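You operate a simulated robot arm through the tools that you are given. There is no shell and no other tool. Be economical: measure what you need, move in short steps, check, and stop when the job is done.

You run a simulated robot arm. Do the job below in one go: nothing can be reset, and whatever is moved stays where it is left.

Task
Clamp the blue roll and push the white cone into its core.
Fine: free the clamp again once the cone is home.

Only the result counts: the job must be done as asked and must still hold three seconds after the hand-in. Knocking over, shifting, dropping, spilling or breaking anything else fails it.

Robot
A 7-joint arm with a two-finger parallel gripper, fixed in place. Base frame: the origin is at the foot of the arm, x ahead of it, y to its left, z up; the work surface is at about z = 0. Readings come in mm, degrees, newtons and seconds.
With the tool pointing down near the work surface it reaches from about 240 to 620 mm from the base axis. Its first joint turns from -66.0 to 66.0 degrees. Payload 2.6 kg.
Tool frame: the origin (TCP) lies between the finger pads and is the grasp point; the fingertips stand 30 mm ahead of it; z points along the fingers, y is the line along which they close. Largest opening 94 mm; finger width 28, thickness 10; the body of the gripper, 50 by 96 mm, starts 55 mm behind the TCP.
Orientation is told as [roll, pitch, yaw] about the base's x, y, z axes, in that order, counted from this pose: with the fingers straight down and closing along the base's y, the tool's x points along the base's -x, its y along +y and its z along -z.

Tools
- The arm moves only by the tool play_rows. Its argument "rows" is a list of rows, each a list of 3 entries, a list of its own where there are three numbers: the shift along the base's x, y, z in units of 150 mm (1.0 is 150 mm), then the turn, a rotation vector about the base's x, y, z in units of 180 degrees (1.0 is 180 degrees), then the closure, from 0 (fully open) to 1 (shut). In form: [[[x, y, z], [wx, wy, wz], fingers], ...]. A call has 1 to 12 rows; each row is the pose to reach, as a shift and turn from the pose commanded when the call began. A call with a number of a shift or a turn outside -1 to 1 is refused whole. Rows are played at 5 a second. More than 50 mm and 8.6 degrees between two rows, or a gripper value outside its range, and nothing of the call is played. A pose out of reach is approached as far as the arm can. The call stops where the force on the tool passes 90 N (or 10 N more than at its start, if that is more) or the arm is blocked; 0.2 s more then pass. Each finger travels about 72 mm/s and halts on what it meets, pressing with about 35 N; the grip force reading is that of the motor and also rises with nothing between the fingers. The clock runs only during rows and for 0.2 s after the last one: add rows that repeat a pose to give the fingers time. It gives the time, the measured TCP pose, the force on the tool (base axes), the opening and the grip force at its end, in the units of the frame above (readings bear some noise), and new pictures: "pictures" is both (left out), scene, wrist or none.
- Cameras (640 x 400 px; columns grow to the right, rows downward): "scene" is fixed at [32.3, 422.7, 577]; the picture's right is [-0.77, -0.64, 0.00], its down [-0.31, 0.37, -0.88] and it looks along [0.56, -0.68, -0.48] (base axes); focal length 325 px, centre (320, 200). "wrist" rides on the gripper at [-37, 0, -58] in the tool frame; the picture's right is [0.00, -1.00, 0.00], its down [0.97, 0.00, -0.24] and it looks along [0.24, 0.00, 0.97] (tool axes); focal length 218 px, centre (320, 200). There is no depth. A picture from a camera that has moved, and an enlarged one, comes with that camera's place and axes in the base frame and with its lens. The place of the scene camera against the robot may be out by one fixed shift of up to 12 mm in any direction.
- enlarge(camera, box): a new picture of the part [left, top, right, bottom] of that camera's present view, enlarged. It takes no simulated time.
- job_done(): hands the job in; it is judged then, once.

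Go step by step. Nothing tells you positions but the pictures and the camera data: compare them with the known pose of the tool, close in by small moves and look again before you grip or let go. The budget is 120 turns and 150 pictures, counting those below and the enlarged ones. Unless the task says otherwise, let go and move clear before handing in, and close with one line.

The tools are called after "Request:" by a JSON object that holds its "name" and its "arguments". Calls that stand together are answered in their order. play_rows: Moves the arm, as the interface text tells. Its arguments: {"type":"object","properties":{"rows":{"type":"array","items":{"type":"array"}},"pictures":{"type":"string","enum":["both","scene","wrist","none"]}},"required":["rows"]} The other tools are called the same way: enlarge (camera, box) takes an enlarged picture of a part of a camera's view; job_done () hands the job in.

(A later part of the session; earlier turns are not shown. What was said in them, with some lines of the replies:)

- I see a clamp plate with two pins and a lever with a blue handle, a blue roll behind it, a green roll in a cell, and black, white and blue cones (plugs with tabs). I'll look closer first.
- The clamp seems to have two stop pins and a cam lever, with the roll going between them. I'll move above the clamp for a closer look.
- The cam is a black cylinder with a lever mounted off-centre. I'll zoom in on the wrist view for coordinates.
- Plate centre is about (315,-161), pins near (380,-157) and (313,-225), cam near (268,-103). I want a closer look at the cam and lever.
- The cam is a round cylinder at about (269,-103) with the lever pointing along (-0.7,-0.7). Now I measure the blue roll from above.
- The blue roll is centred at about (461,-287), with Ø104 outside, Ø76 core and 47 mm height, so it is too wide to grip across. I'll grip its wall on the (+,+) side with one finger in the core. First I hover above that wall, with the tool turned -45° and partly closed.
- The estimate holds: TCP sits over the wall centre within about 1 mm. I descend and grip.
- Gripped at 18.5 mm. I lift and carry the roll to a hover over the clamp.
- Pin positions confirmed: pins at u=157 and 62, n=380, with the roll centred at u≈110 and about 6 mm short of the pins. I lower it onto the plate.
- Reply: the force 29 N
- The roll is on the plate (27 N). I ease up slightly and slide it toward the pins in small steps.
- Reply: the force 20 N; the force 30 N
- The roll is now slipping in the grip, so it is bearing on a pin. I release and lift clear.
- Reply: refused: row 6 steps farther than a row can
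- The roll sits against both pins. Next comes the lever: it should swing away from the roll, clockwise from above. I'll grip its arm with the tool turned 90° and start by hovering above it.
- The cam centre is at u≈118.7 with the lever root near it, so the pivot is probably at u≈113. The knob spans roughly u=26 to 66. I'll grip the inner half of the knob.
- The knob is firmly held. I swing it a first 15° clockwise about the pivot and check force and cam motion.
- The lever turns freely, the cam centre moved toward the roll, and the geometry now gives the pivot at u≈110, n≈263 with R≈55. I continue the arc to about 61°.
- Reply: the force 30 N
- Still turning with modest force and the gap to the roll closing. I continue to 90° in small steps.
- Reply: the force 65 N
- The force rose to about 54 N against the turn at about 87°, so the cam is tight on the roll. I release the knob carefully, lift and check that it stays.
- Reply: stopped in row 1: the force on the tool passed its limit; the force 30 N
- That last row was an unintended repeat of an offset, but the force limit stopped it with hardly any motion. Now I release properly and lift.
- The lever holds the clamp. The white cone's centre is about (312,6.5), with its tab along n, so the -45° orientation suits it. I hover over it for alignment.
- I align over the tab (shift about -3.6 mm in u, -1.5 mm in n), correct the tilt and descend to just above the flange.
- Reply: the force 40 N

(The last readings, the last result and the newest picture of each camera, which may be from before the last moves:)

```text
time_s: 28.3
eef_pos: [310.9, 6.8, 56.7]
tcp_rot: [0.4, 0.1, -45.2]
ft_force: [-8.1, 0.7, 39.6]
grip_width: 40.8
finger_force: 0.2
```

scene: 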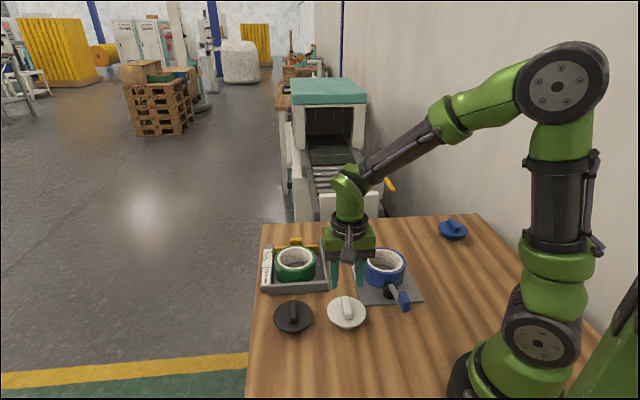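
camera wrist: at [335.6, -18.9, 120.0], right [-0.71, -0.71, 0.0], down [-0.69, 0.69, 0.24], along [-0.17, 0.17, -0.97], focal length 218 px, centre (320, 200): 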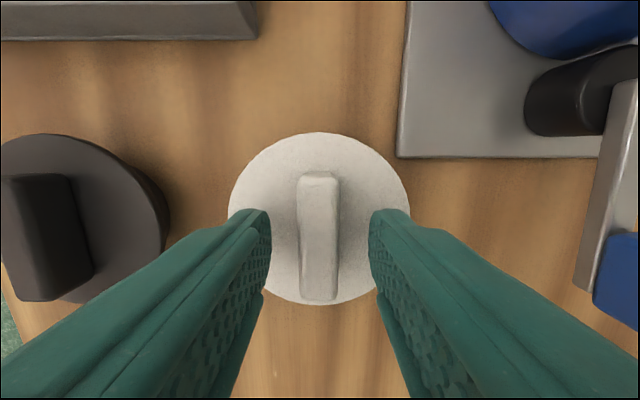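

Fingertips touch the flange at TCP z≈56. I raise a little and grip the tab.

Request:
{"name": "play_rows", "arguments": {"rows": [[[0, 0, 0.022], [0, 0, 0], 0.57], [[0, 0, 0.022], [0, 0, 0], 0.75], [[0, 0, 0.022], [0, 0, 0], 1], [[0, 0, 0.022], [0, 0, 0], 1], [[0, 0, 0.022], [0, 0, 0], 1]], "pictures": "wrist"}}

```text
time_s: 29.5
eef_pos: [310.1, 7.1, 58.3]
tcp_rot: [0.3, 0.1, -45.1]
ft_force: [-0.2, 0.5, 0.1]
grip_width: 14.8
finger_force: 35.3
camera wrist: at [335.5, -18.4, 115.4], right [-0.71, -0.71, 0.0], down [-0.69, 0.69, 0.24], along [-0.17, 0.17, -0.97], focal length 218 px, centre (320, 200)
```

wrist: 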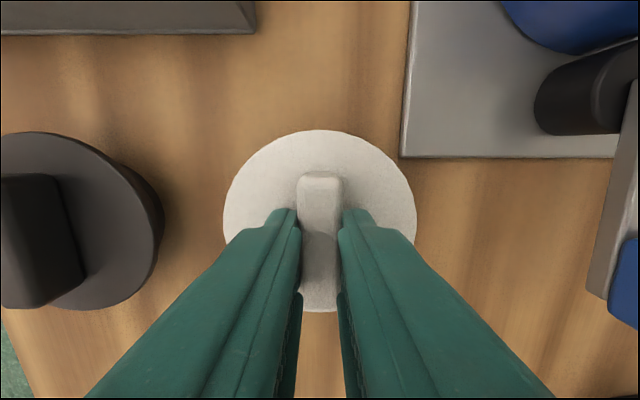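

The cone is centred under the TCP and held (14.8 mm tab). I lift it and carry it to a spot short of the roll, where the wrist camera still sees the ring.

Request:
{"name": "play_rows", "arguments": {"rows": [[[0, 0, 0.2], [0, 0, 0], 1], [[0, 0, 0.45], [0, 0, 0], 1], [[0, 0, 0.613], [0, 0, 0], 1], [[-0.063, -0.207, 0.613], [0, 0, 0], 1], [[-0.127, -0.413, 0.613], [0, 0, 0], 1], [[-0.19, -0.62, 0.613], [0, 0, 0], 1], [[-0.253, -0.826, 0.613], [0, 0, 0], 1], [[-0.253, -0.826, 0.613], [0, 0, 0], 1], [[-0.253, -0.826, 0.613], [0, 0, 0], 1]]}}

Request:
{"name": "enlarge", "arguments": {"camera": "scene", "box": [310, 200, 450, 320]}}

```text
time_s: 31.5
eef_pos: [271.4, -116.3, 149.0]
tcp_rot: [0.3, 0.1, -45.1]
ft_force: [0.2, -0.1, -0.4]
grip_width: 14.8
finger_force: 35.3
camera wrist: at [296.7, -141.2, 206.8], right [-0.71, -0.71, 0.0], down [-0.69, 0.69, 0.24], along [-0.17, 0.17, -0.97], focal length 218 px, centre (320, 200)
```

scene: 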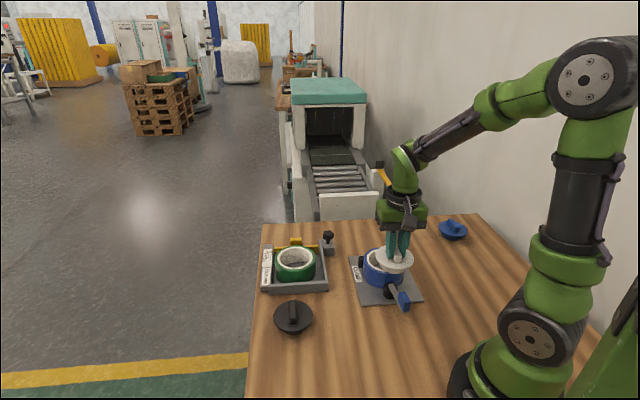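
wrist: 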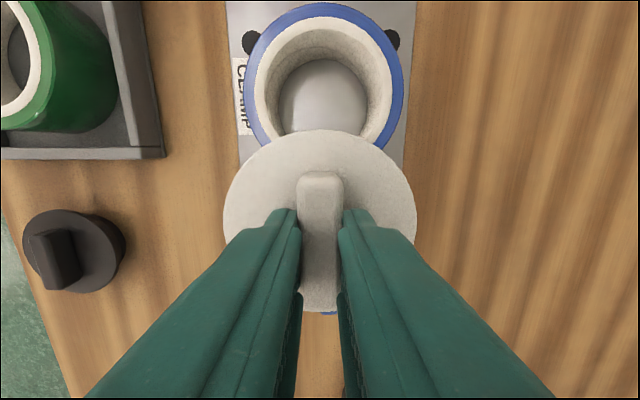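

```text
3.33 times, centred on (380, 260) of scene
camera zoom: at [32.3, 422.6, 577.0], right [-0.77, -0.64, 0.0], down [-0.31, 0.37, -0.88], along [0.56, -0.68, -0.48], focal length 1082 px, centre (120, 0)
```

zoom: 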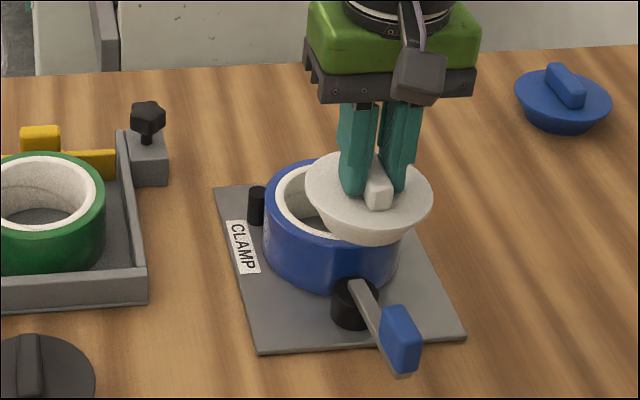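

Request:
{"name": "enlarge", "arguments": {"camera": "wrist", "box": [220, 0, 420, 150]}}

```text
2.67 times, centred on (320, 75) of wrist
camera zoom: at [296.7, -141.2, 206.8], right [-0.71, -0.71, 0.0], down [-0.69, 0.69, 0.24], along [-0.17, 0.17, -0.97], focal length 582 px, centre (320, 533)
```

zoom: 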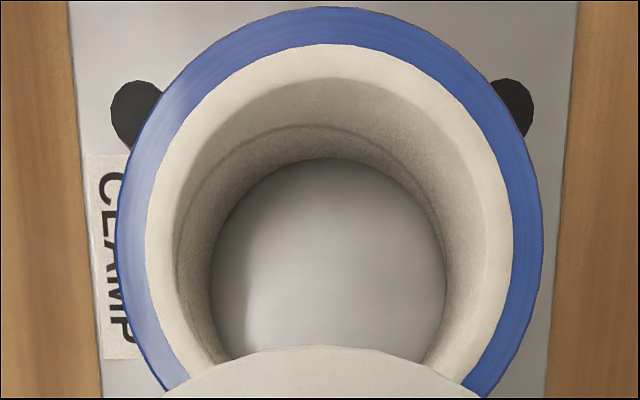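

The ring top's centre measures about u=107.4, n=340.6, so I need du≈-2.4 and dn≈+67. I move over it and down to just above it, then look.

Request:
{"name": "play_rows", "arguments": {"rows": [[[0.152, -0.164, 0], [0, 0, 0], 1], [[0.3045, -0.327, 0], [0, 0, 0], 1], [[0.3045, -0.327, -0.16], [0, 0, 0], 1], [[0.3045, -0.327, -0.22], [0, 0, 0], 1], [[0.3045, -0.327, -0.22], [0, 0, 0], 1]]}}

Request:
{"name": "enlarge", "arguments": {"camera": "scene", "box": [330, 210, 430, 310]}}

```text
time_s: 32.7
eef_pos: [318.2, -165.1, 115.7]
tcp_rot: [0.3, 0.1, -45.2]
ft_force: [1.3, 0.2, -0.6]
grip_width: 14.8
finger_force: 34.7
camera wrist: at [343.2, -190.8, 173.4], right [-0.71, -0.71, 0.0], down [-0.69, 0.69, 0.24], along [-0.17, 0.17, -0.97], focal length 218 px, centre (320, 200)
```

scene: 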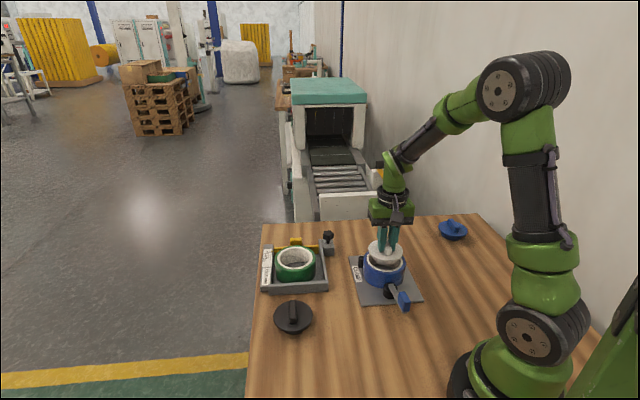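
wrist: 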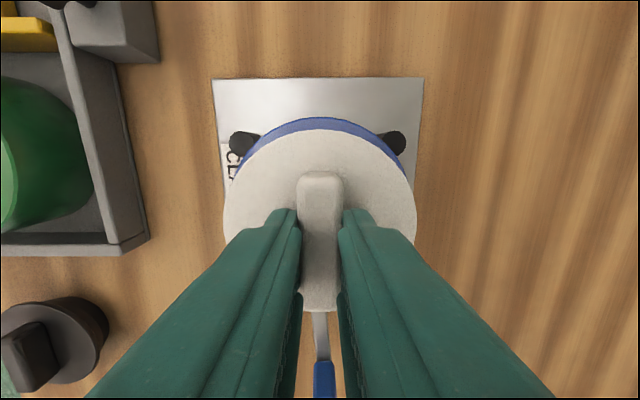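

```text
4.00 times, centred on (380, 260) of scene
camera zoom: at [32.3, 422.7, 577.0], right [-0.77, -0.64, 0.0], down [-0.31, 0.37, -0.88], along [0.56, -0.68, -0.48], focal length 1299 px, centre (80, -40)
```

zoom: 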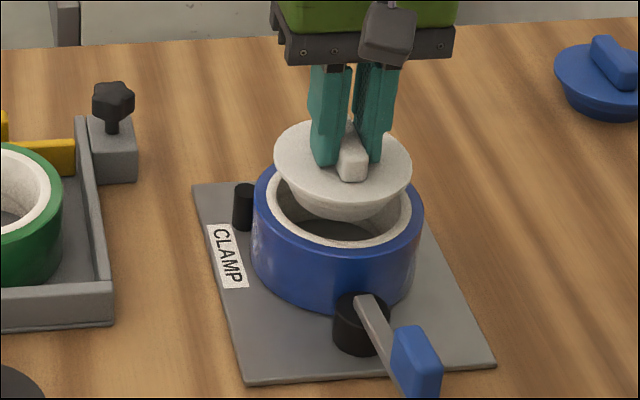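

Cone and core look concentric within about 1 mm from both cameras. I lower it partway into the core.

Request:
{"name": "play_rows", "arguments": {"rows": [[[-0.003, -0.001, -0.03], [0, 0, 0], 1], [[-0.003, -0.001, -0.06], [0, 0, 0], 1], [[-0.003, -0.001, -0.08], [0, 0, 0], 1], [[-0.003, -0.001, -0.1], [0, 0, 0], 1], [[-0.003, -0.001, -0.1], [0, 0, 0], 1]], "pictures": "none"}}

Request:
{"name": "enlarge", "arguments": {"camera": "scene", "box": [330, 210, 430, 310]}}

```text
time_s: 33.9
eef_pos: [316.8, -164.5, 100.7]
tcp_rot: [0.3, 0.1, -45.2]
ft_force: [0.3, 0.2, -0.3]
grip_width: 14.9
finger_force: 34.8
```

```text
4.00 times, centred on (380, 260) of scene
camera zoom: at [32.3, 422.7, 577.0], right [-0.77, -0.64, 0.0], down [-0.31, 0.37, -0.88], along [0.56, -0.68, -0.48], focal length 1299 px, centre (80, -40)
```

zoom: 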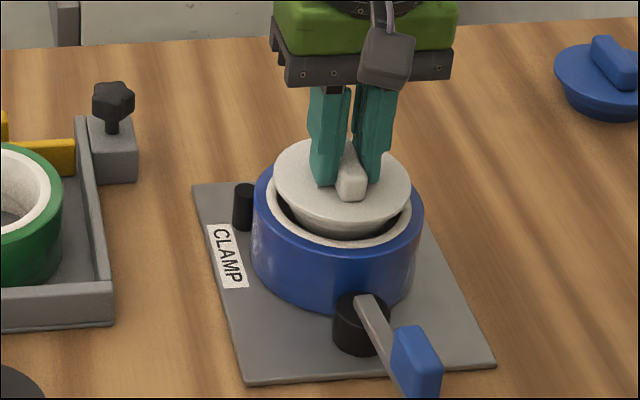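

Request:
{"name": "play_rows", "arguments": {"rows": [[[0, 0, -0.0133], [0, 0, 0], 1], [[0, 0, -0.0267], [0, 0, 0], 1], [[0, 0, -0.04], [0, 0, 0], 1], [[0, 0, -0.04], [0, 0, 0], 1]], "pictures": "none"}}

```text
time_s: 34.9
eef_pos: [318.4, -164.1, 96.1]
tcp_rot: [0.3, 0.1, -45.1]
ft_force: [0.7, 0.1, -0.7]
grip_width: 15.0
finger_force: 34.9
```

Request:
{"name": "play_rows", "arguments": {"rows": [[[0, 0, -0.0133], [0, 0, 0], 1], [[0, 0, -0.0267], [0, 0, 0], 1], [[0, 0, -0.0267], [0, 0, 0], 1]], "pictures": "none"}}

```text
time_s: 35.7
eef_pos: [317.4, -165.9, 90.7]
tcp_rot: [0.3, 0.0, -45.1]
ft_force: [-0.5, 0.2, -1.1]
grip_width: 14.7
finger_force: 35.2
```

Request:
{"name": "play_rows", "arguments": {"rows": [[[0, 0, -0.01], [0, 0, 0], 1], [[0, 0, -0.02], [0, 0, 0], 1], [[0, 0, -0.02], [0, 0, 0], 1]], "pictures": "none"}}

Request:
{"name": "enlarge", "arguments": {"camera": "scene", "box": [340, 220, 420, 300]}}

```text
time_s: 36.5
eef_pos: [317.5, -165.7, 88.5]
tcp_rot: [0.3, 0.2, -45.1]
ft_force: [-0.8, 0.6, 4.2]
grip_width: 14.8
finger_force: 34.9
```

```text
5.00 times, centred on (380, 260) of scene
camera zoom: at [32.3, 422.7, 577.0], right [-0.77, -0.64, 0.0], down [-0.31, 0.37, -0.88], along [0.56, -0.68, -0.48], focal length 1624 px, centre (20, -100)
```

zoom: 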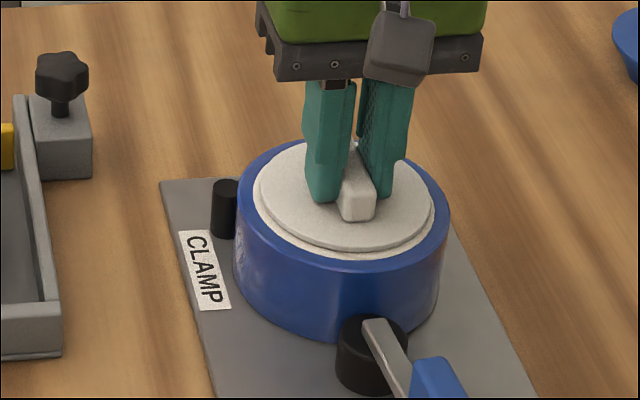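

The cone is entering the core with first contact at about 4 N. I do a gentle 2 mm sideways test to confirm the roll is really clamped.

Request:
{"name": "play_rows", "arguments": {"rows": [[[0.0047, 0.0047, 0], [0, 0, 0], 1], [[0.0094, 0.0094, 0], [0, 0, 0], 1], [[0.0094, 0.0094, 0], [0, 0, 0], 1]], "pictures": "none"}}

Request:
{"name": "play_rows", "arguments": {"rows": [[[0.0047, 0.0047, 0], [0, 0, 0], 1], [[0.0094, 0.0094, 0], [0, 0, 0], 1], [[0.0094, 0.0094, 0], [0, 0, 0], 1]], "pictures": "scene"}}

Request:
{"name": "enlarge", "arguments": {"camera": "scene", "box": [340, 220, 420, 300]}}

```text
time_s: 37.3
eef_pos: [318.2, -163.2, 89.8]
tcp_rot: [0.3, 0.1, -45.1]
ft_force: [-0.3, -0.3, -0.2]
grip_width: 14.6
finger_force: 35.4
```

```text
time_s: 38.1
eef_pos: [320.3, -163.0, 87.7]
tcp_rot: [0.2, 0.1, -45.1]
ft_force: [-3.5, -1.1, 0.2]
grip_width: 14.6
finger_force: 35.3
```

scene: 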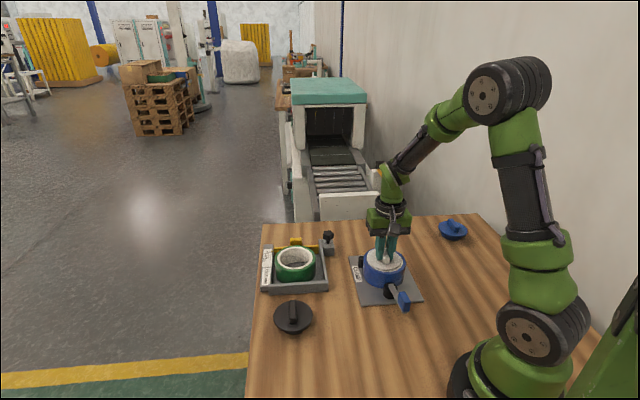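

```text
5.00 times, centred on (380, 260) of scene
camera zoom: at [32.3, 422.7, 577.0], right [-0.77, -0.64, 0.0], down [-0.31, 0.37, -0.88], along [0.56, -0.68, -0.48], focal length 1624 px, centre (20, -100)
```

zoom: 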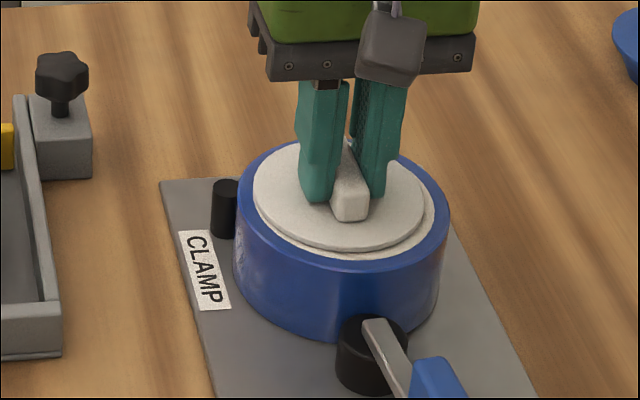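

Request:
{"name": "play_rows", "arguments": {"rows": [[[0.0047, 0.0047, 0], [0, 0, 0], 1], [[0.0094, 0.0094, 0], [0, 0, 0], 1], [[0.0141, 0.0141, 0], [0, 0, 0], 1], [[0.0141, 0.0141, 0], [0, 0, 0], 1]], "pictures": "none"}}

Request:
{"name": "enlarge", "arguments": {"camera": "scene", "box": [340, 220, 420, 300]}}

```text
time_s: 39.1
eef_pos: [320.1, -161.9, 88.6]
tcp_rot: [0.0, 0.2, -45.3]
ft_force: [-25.5, -11.4, 3.9]
grip_width: 14.8
finger_force: 35.4
```

```text
5.00 times, centred on (380, 260) of scene
camera zoom: at [32.3, 422.7, 577.0], right [-0.77, -0.64, 0.0], down [-0.31, 0.37, -0.88], along [0.56, -0.68, -0.48], focal length 1624 px, centre (20, -100)
```

zoom: 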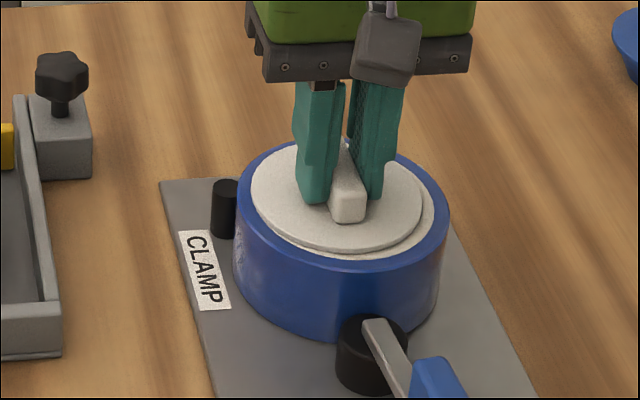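

26 N sideways and the roll did not budge, so the clamp holds. I recentre the cone at u≈108.5 and check.

Request:
{"name": "play_rows", "arguments": {"rows": [[[-0.0137, -0.0137, 0.007], [0, 0, 0], 1], [[-0.0273, -0.0273, 0.014], [0, 0, 0], 1], [[-0.0273, -0.0273, 0.014], [0, 0, 0], 1]], "pictures": "wrist"}}

Request:
{"name": "enlarge", "arguments": {"camera": "scene", "box": [350, 225, 410, 285]}}

Request:
{"name": "enlarge", "arguments": {"camera": "wrist", "box": [200, 90, 440, 240]}}

```text
time_s: 39.9
eef_pos: [320.0, -163.3, 91.2]
tcp_rot: [0.3, 0.0, -45.0]
ft_force: [-3.9, 0.5, -0.2]
grip_width: 14.7
finger_force: 35.7
camera wrist: at [344.8, -189.2, 149.4], right [-0.71, -0.71, -0.01], down [-0.69, 0.69, 0.24], along [-0.16, 0.17, -0.97], focal length 218 px, centre (320, 200)
```

wrist: 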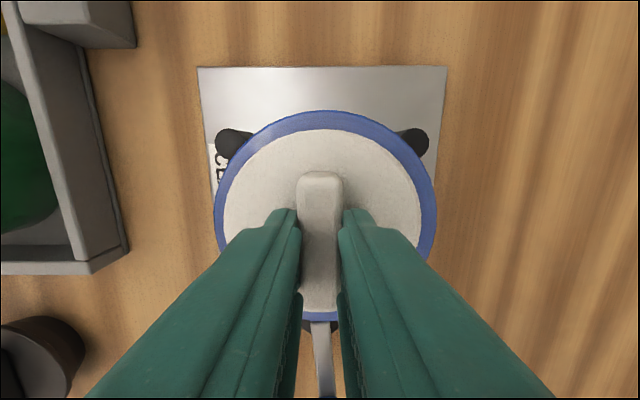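

```text
6.67 times, centred on (380, 255) of scene
camera zoom: at [32.3, 422.7, 577.0], right [-0.77, -0.64, 0.0], down [-0.31, 0.37, -0.88], along [0.56, -0.68, -0.48], focal length 2165 px, centre (-80, -167)
```

zoom: 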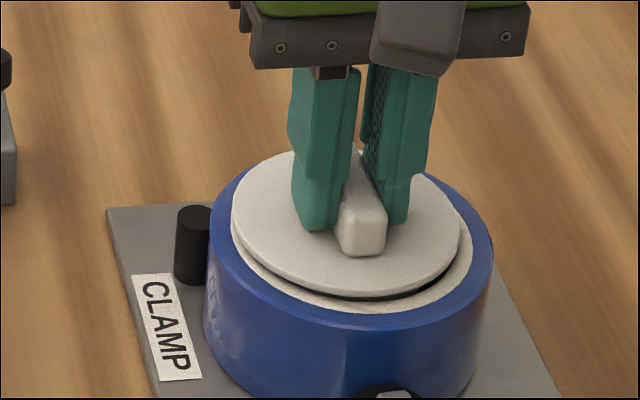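

```text
2.67 times, centred on (320, 165) of wrist
camera zoom: at [344.8, -189.2, 149.4], right [-0.71, -0.71, -0.01], down [-0.69, 0.69, 0.24], along [-0.16, 0.17, -0.97], focal length 582 px, centre (320, 293)
```

zoom: 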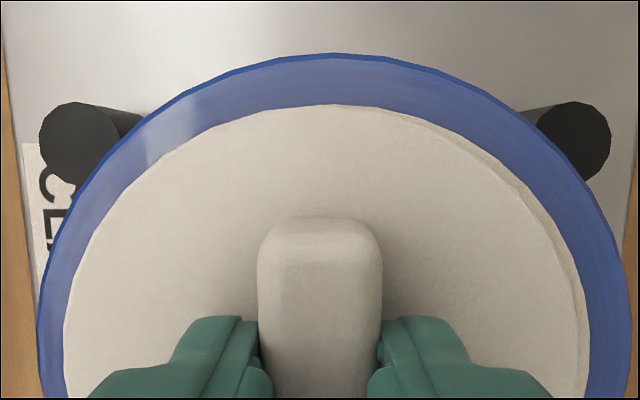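

Both views say the cone is about 1.9 mm too far along +u and about 1 mm along +n. I correct that and push down in small steps.

Request:
{"name": "play_rows", "arguments": {"rows": [[[-0.0146, -0.0033, 0], [0, 0, 0], 1], [[-0.0146, -0.0033, -0.0133], [0, 0, 0], 1], [[-0.0146, -0.0033, -0.0267], [0, 0, 0], 1], [[-0.0146, -0.0033, -0.036], [0, 0, 0], 1], [[-0.0146, -0.0033, -0.036], [0, 0, 0], 1]], "pictures": "none"}}

```text
time_s: 41.1
eef_pos: [318.0, -164.2, 86.6]
tcp_rot: [0.5, -0.3, -45.2]
ft_force: [-15.0, 9.8, 64.4]
grip_width: 14.9
finger_force: 35.6
```

Request:
{"name": "play_rows", "arguments": {"rows": [[[-0.008, 0.006, 0], [0, 0, 0], 1], [[-0.008, 0.006, -0.005], [0, 0, 0], 1], [[-0.008, 0.006, -0.005], [0, 0, 0], 1]], "pictures": "wrist"}}

Request:
{"name": "enlarge", "arguments": {"camera": "scene", "box": [350, 225, 410, 285]}}

```text
time_s: 41.9
eef_pos: [317.3, -166.1, 87.2]
tcp_rot: [0.5, -0.5, -45.1]
ft_force: [-5.6, 0.5, 59.3]
grip_width: 14.5
finger_force: 35.1
camera wrist: at [341.7, -191.1, 146.0], right [-0.71, -0.71, -0.01], down [-0.69, 0.69, 0.23], along [-0.16, 0.17, -0.97], focal length 218 px, centre (320, 200)
```

wrist: 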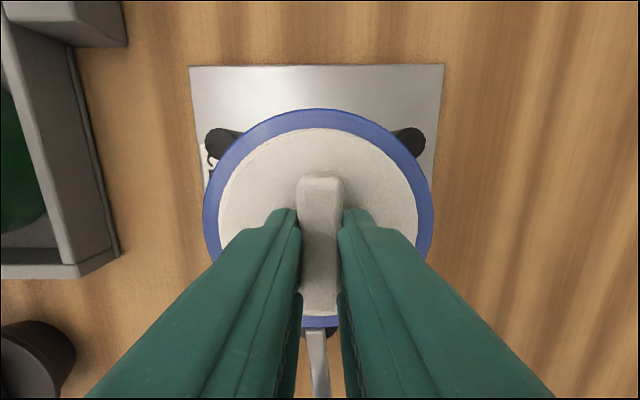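

```text
6.67 times, centred on (380, 255) of scene
camera zoom: at [32.1, 422.8, 576.9], right [-0.77, -0.64, 0.0], down [-0.31, 0.37, -0.88], along [0.56, -0.68, -0.48], focal length 2165 px, centre (-80, -167)
```

zoom: 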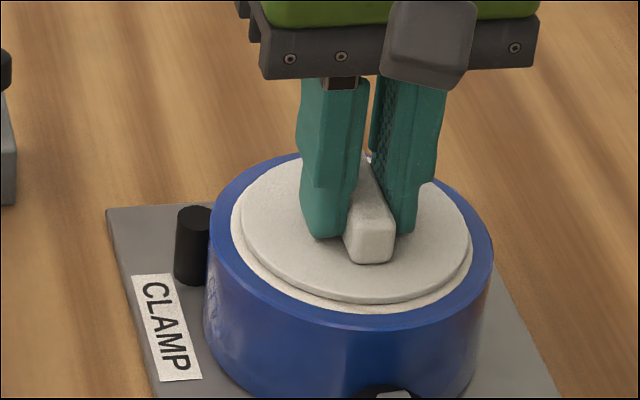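

The cone is centred and bearing at 59 N with little side force. I push further down in small steps.

Request:
{"name": "play_rows", "arguments": {"rows": [[[0, 0, -0.007], [0, 0, 0], 1], [[0, 0, -0.013], [0, 0, 0], 1], [[0, 0, -0.02], [0, 0, 0], 1], [[0, 0, -0.026], [0, 0, 0], 1]], "pictures": "none"}}

Request:
{"name": "enlarge", "arguments": {"camera": "scene", "box": [350, 225, 410, 285]}}

```text
time_s: 42.6
eef_pos: [317.8, -165.5, 88.5]
tcp_rot: [0.7, -0.7, -45.1]
ft_force: [-3.1, 2.1, 12.1]
grip_width: 15.1
finger_force: 35.2
stopped in row 3: the force on the tool passed its limit (the readings are from after the stop); the commanded pose is now the measured one
```

```text
6.67 times, centred on (380, 255) of scene
camera zoom: at [32.3, 422.7, 577.0], right [-0.77, -0.64, 0.0], down [-0.31, 0.37, -0.88], along [0.56, -0.68, -0.48], focal length 2165 px, centre (-80, -167)
```

zoom: 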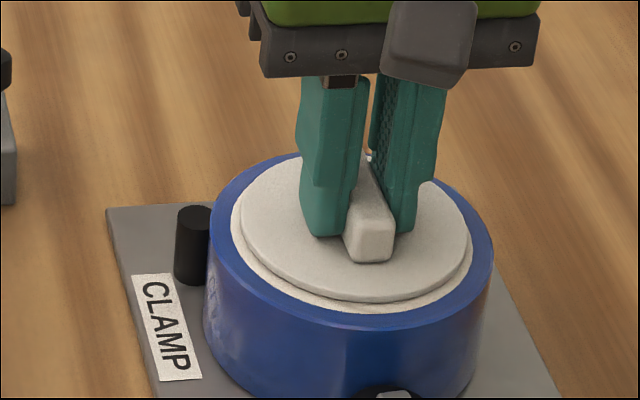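

The force passed 90 N with the flange rim resting on the core face, so the cone looks home. I release it and inspect from above.

Request:
{"name": "play_rows", "arguments": {"rows": [[[0, 0, 0], [0, 0, 0], 0.8], [[0, 0, 0], [0, 0, 0], 0.57], [[0, 0, 0], [0, 0, 0], 0.57], [[0, 0, 0.2], [0, 0, 0], 0.57], [[0, 0, 0.4], [0, 0, 0], 0.57], [[0, 0, 0.4], [0, 0, 0], 0.57]], "pictures": "wrist"}}

Request:
{"name": "enlarge", "arguments": {"camera": "scene", "box": [350, 225, 410, 285]}}

Request:
{"name": "enlarge", "arguments": {"camera": "wrist", "box": [220, 110, 420, 300]}}

```text
time_s: 44.0
eef_pos: [317.8, -164.9, 146.5]
tcp_rot: [0.6, -0.5, -45.2]
ft_force: [-0.1, -0.7, 0.7]
grip_width: 40.2
finger_force: 0.1
camera wrist: at [342.7, -190.9, 205.6], right [-0.71, -0.71, -0.01], down [-0.69, 0.69, 0.23], along [-0.16, 0.17, -0.97], focal length 218 px, centre (320, 200)
```

wrist: 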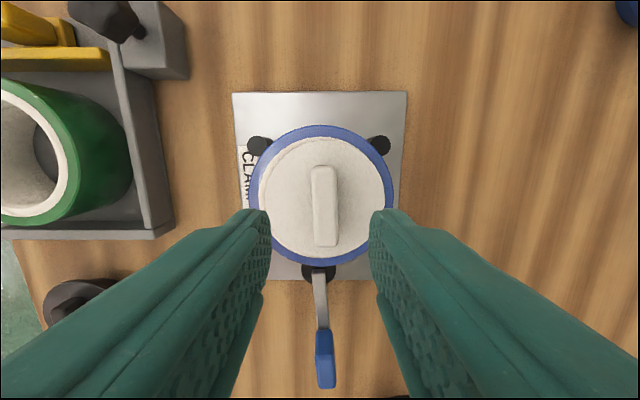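

```text
6.67 times, centred on (380, 255) of scene
camera zoom: at [32.3, 422.7, 577.0], right [-0.77, -0.64, 0.0], down [-0.31, 0.37, -0.88], along [0.56, -0.68, -0.48], focal length 2165 px, centre (-80, -167)
```

zoom: 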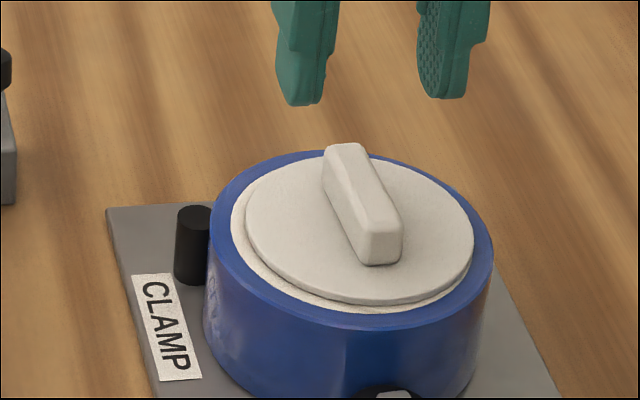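

```text
2.11 times, centred on (320, 205) of wrist
camera zoom: at [342.7, -190.9, 205.6], right [-0.71, -0.71, -0.01], down [-0.69, 0.69, 0.23], along [-0.16, 0.17, -0.97], focal length 460 px, centre (320, 190)
```

zoom: 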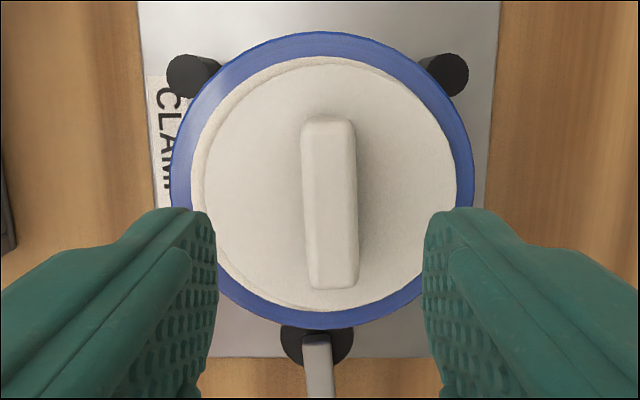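

The cone sits slightly off-centre in the core. I zoom to see whether the flange is flush or tilted.

Request:
{"name": "enlarge", "arguments": {"camera": "scene", "box": [364, 240, 404, 265]}}

Request:
{"name": "enlarge", "arguments": {"camera": "scene", "box": [430, 210, 475, 245]}}

Request:
{"name": "enlarge", "arguments": {"camera": "scene", "box": [268, 290, 318, 340]}}

```text
16.00 times, centred on (384, 252) of scene
camera zoom: at [32.3, 422.7, 577.0], right [-0.77, -0.64, 0.0], down [-0.31, 0.37, -0.88], along [0.56, -0.68, -0.48], focal length 5195 px, centre (-704, -640)
```

zoom: 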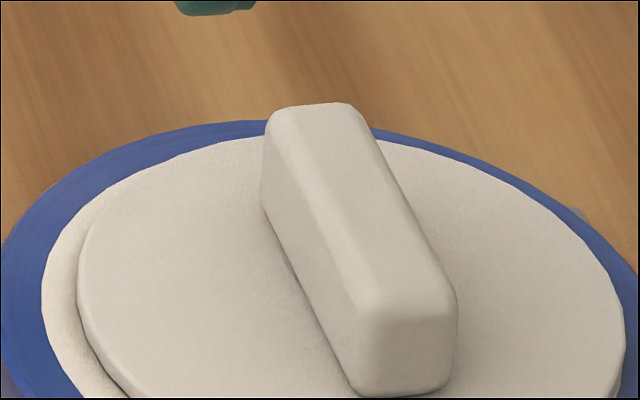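

```text
11.43 times, centred on (452, 228) of scene
camera zoom: at [32.3, 422.7, 577.0], right [-0.77, -0.64, 0.0], down [-0.31, 0.37, -0.88], along [0.56, -0.68, -0.48], focal length 3711 px, centre (-1194, -114)
```

zoom: 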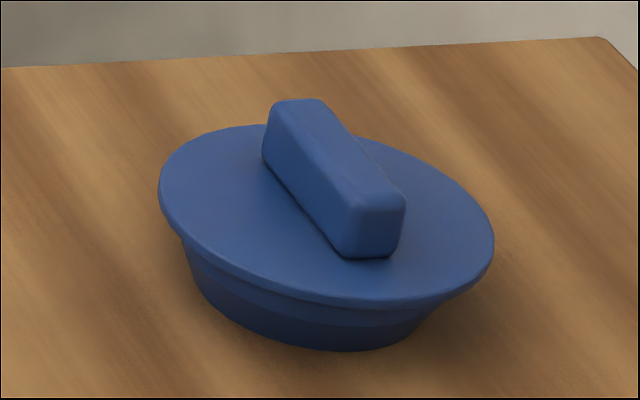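

```text
8.00 times, centred on (293, 315) of scene
camera zoom: at [32.3, 422.7, 577.0], right [-0.77, -0.64, 0.0], down [-0.31, 0.37, -0.88], along [0.56, -0.68, -0.48], focal length 2598 px, centre (536, -720)
```

zoom: 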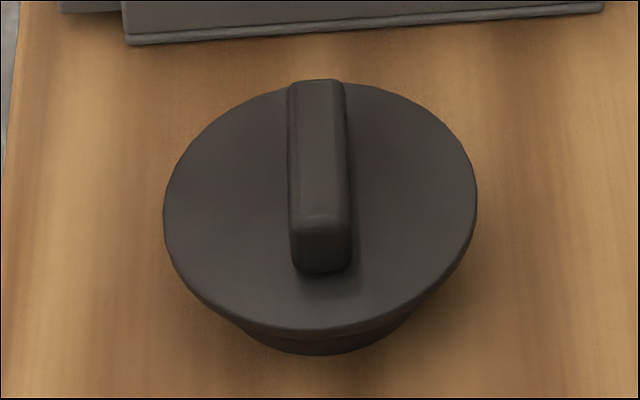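

The plug has a flange, a short straight section and a taper. The flange now rests flush on the core, so the cone is home. To free the clamp I return above the knob.

Request:
{"name": "play_rows", "arguments": {"rows": [[[-0.208, 0.204, 0], [-0.0033, 0.0028, 0.016], 0.68], [[-0.416, 0.408, 0], [-0.0033, 0.0028, 0.016], 0.68], [[-0.625, 0.613, 0], [-0.0033, 0.0028, 0.016], 0.68], [[-0.625, 0.613, -0.2], [-0.0033, 0.0028, 0.016], 0.68], [[-0.625, 0.613, -0.2], [-0.0033, 0.0028, 0.016], 0.68]], "pictures": "wrist"}}

```text
time_s: 45.2
eef_pos: [223.3, -73.7, 116.4]
tcp_rot: [-0.2, -0.5, -42.3]
ft_force: [0.1, -0.2, -0.6]
grip_width: 30.0
finger_force: 0.0
camera wrist: at [249.5, -97.8, 175.0], right [-0.67, -0.74, 0.0], down [-0.72, 0.66, 0.23], along [-0.17, 0.15, -0.97], focal length 218 px, centre (320, 200)
```

wrist: 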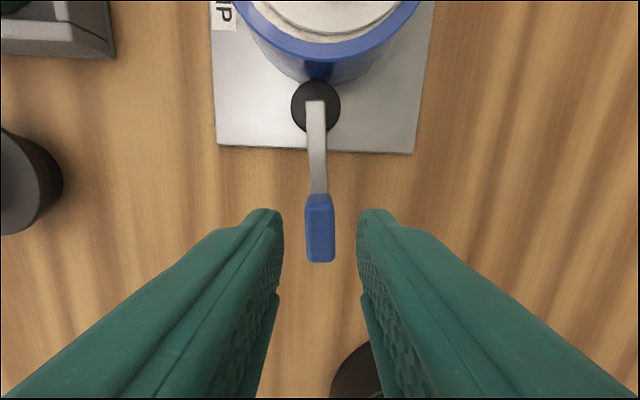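

Request:
{"name": "play_rows", "arguments": {"rows": [[[0, 0, -0.2], [0, 0, 0], 0.68], [[0, 0, -0.35], [0, 0, 0], 0.68], [[0, 0, -0.425], [0, 0, 0], 0.68], [[0, 0, -0.425], [0, 0, 0], 0.8], [[0, 0, -0.425], [0, 0, 0], 1], [[0, 0, -0.425], [0, 0, 0], 1]], "pictures": "wrist"}}

```text
time_s: 46.6
eef_pos: [222.6, -74.8, 53.1]
tcp_rot: [-0.2, -0.5, -42.2]
ft_force: [-9.9, -16.3, -5.6]
grip_width: 20.5
finger_force: 44.9
camera wrist: at [249.5, -97.4, 111.5], right [-0.67, -0.74, 0.0], down [-0.72, 0.66, 0.23], along [-0.17, 0.15, -0.97], focal length 218 px, centre (320, 200)
```

wrist: 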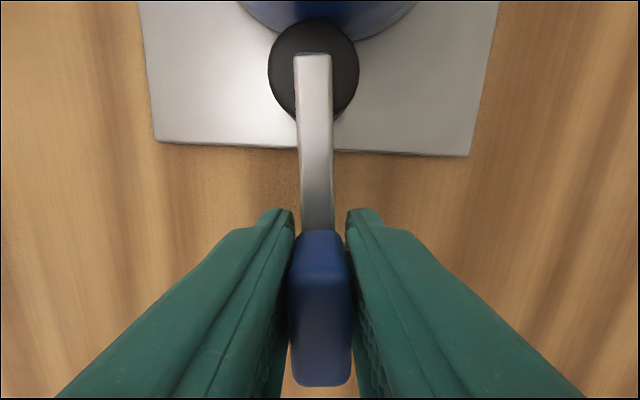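

Gripped. I swing the lever back counter-clockwise to its open position.

Request:
{"name": "play_rows", "arguments": {"rows": [[[-0.0292, -0.0358, 0], [0, 0, 0.0417], 1], [[-0.0514, -0.0768, 0], [0, 0, 0.0833], 1], [[-0.0683, -0.1211, 0], [0, 0, 0.125], 1], [[-0.0787, -0.1664, 0], [0, 0, 0.1667], 1], [[-0.0834, -0.2135, 0], [0, 0, 0.2083], 1], [[-0.082, -0.2602, 0], [0, 0, 0.25], 1], [[-0.0745, -0.3064, 0], [0, 0, 0.2917], 1], [[-0.0613, -0.3516, 0], [0, 0, 0.3333], 1], [[-0.0415, -0.394, 0], [0, 0, 0.375], 1], [[-0.0175, -0.434, 0], [0, 0, 0.4167], 1], [[0.0123, -0.4707, 0], [0, 0, 0.4583], 1], [[0.0123, -0.4707, 0], [0, 0, 0.4583], 1]]}}

```text
time_s: 49.2
eef_pos: [225.3, -145.0, 53.0]
tcp_rot: [-0.4, -0.5, 40.2]
ft_force: [-19.6, -20.0, 12.8]
grip_width: 20.0
finger_force: 44.8
camera wrist: at [252.0, -121.5, 111.6], right [0.65, -0.76, 0.01], down [-0.74, -0.63, 0.23], along [-0.17, -0.15, -0.97], focal length 218 px, centre (320, 200)
```

scene: 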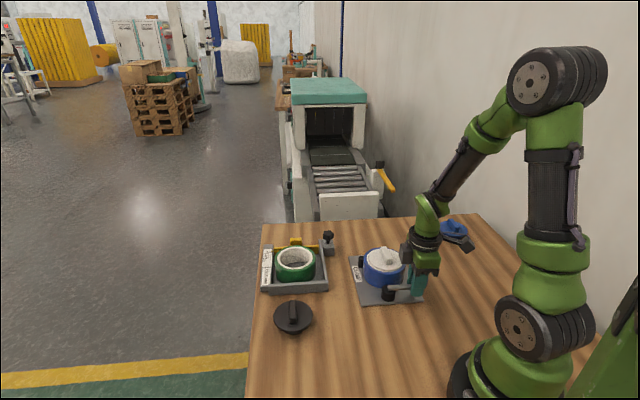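
wrist: 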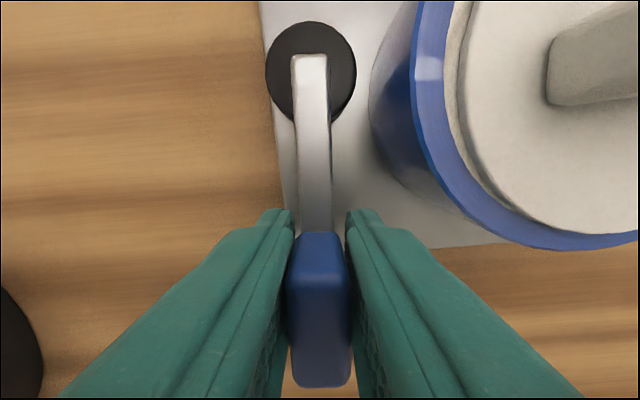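

The lever is back at its start position. I release, lift straight up and check everything.

Request:
{"name": "play_rows", "arguments": {"rows": [[[0, 0, 0], [0, 0, 0], 0.8], [[0, 0, 0], [0, 0, 0], 0.7], [[0, 0, 0], [0, 0, 0], 0.7], [[0, 0, 0.2], [0, 0, 0], 0.7], [[0, 0, 0.45], [0, 0, 0], 0.7], [[0, 0, 0.7], [0, 0, 0], 0.7], [[0, 0, 1.0], [0, 0, 0], 0.7], [[0, 0, 1.0], [0, 0, 0], 0.7]]}}

Request:
{"name": "enlarge", "arguments": {"camera": "scene", "box": [330, 220, 450, 310]}}

Request:
{"name": "enlarge", "arguments": {"camera": "wrist", "box": [260, 30, 520, 220]}}

```text
time_s: 51.0
eef_pos: [225.3, -144.2, 203.3]
tcp_rot: [-0.2, -0.5, 40.3]
ft_force: [-0.8, 0.1, -0.7]
grip_width: 28.5
finger_force: 0.1
camera wrist: at [251.4, -120.1, 261.9], right [0.65, -0.76, 0.0], down [-0.74, -0.63, 0.23], along [-0.17, -0.15, -0.97], focal length 218 px, centre (320, 200)
```

scene: 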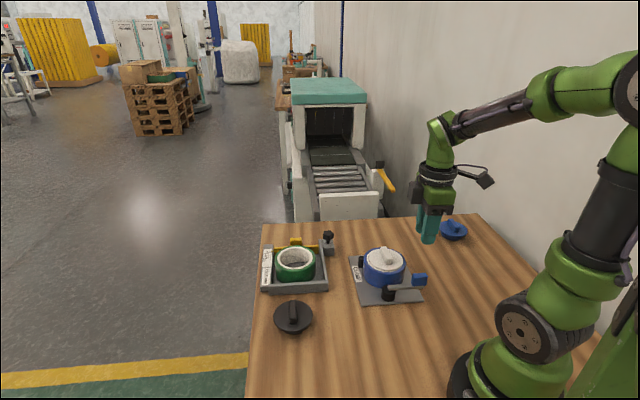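
wrist: 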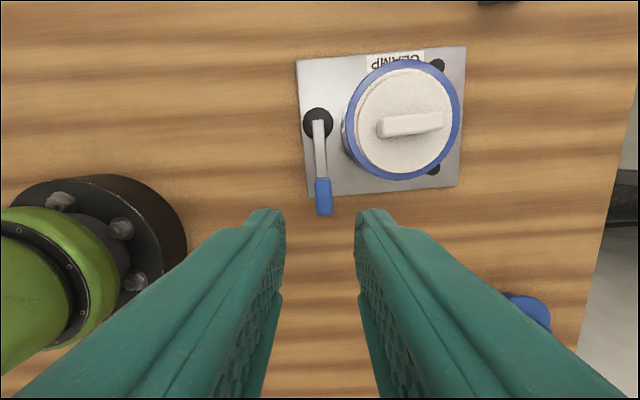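

```text
4.44 times, centred on (390, 265) of scene
camera zoom: at [32.3, 422.7, 577.0], right [-0.77, -0.64, 0.0], down [-0.31, 0.37, -0.88], along [0.56, -0.68, -0.48], focal length 1443 px, centre (9, -89)
```

zoom: 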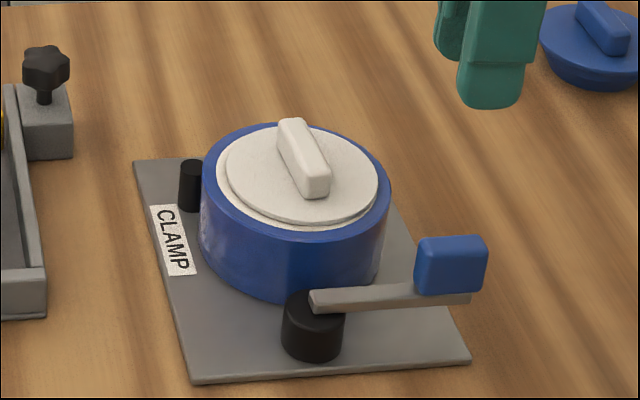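

```text
2.11 times, centred on (390, 125) of wrist
camera zoom: at [251.4, -120.1, 261.9], right [0.65, -0.76, 0.0], down [-0.74, -0.63, 0.23], along [-0.17, -0.15, -0.97], focal length 460 px, centre (173, 358)
```

zoom: 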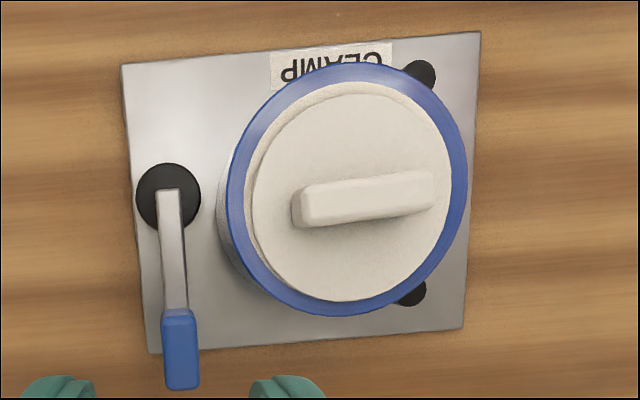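

The white cone sits flush in the blue roll's core, the lever is back open, the other objects look undisturbed and the gripper is clear. I hand in now.

Request:
{"name": "job_done", "arguments": {}}

```text
The job is handed in.
```

I clamped the blue roll, pushed the white cone in until its flange sat on the core (about 90 N, roughly 2 mm off-centre), then opened the clamp again and moved the gripper clear before handing in.
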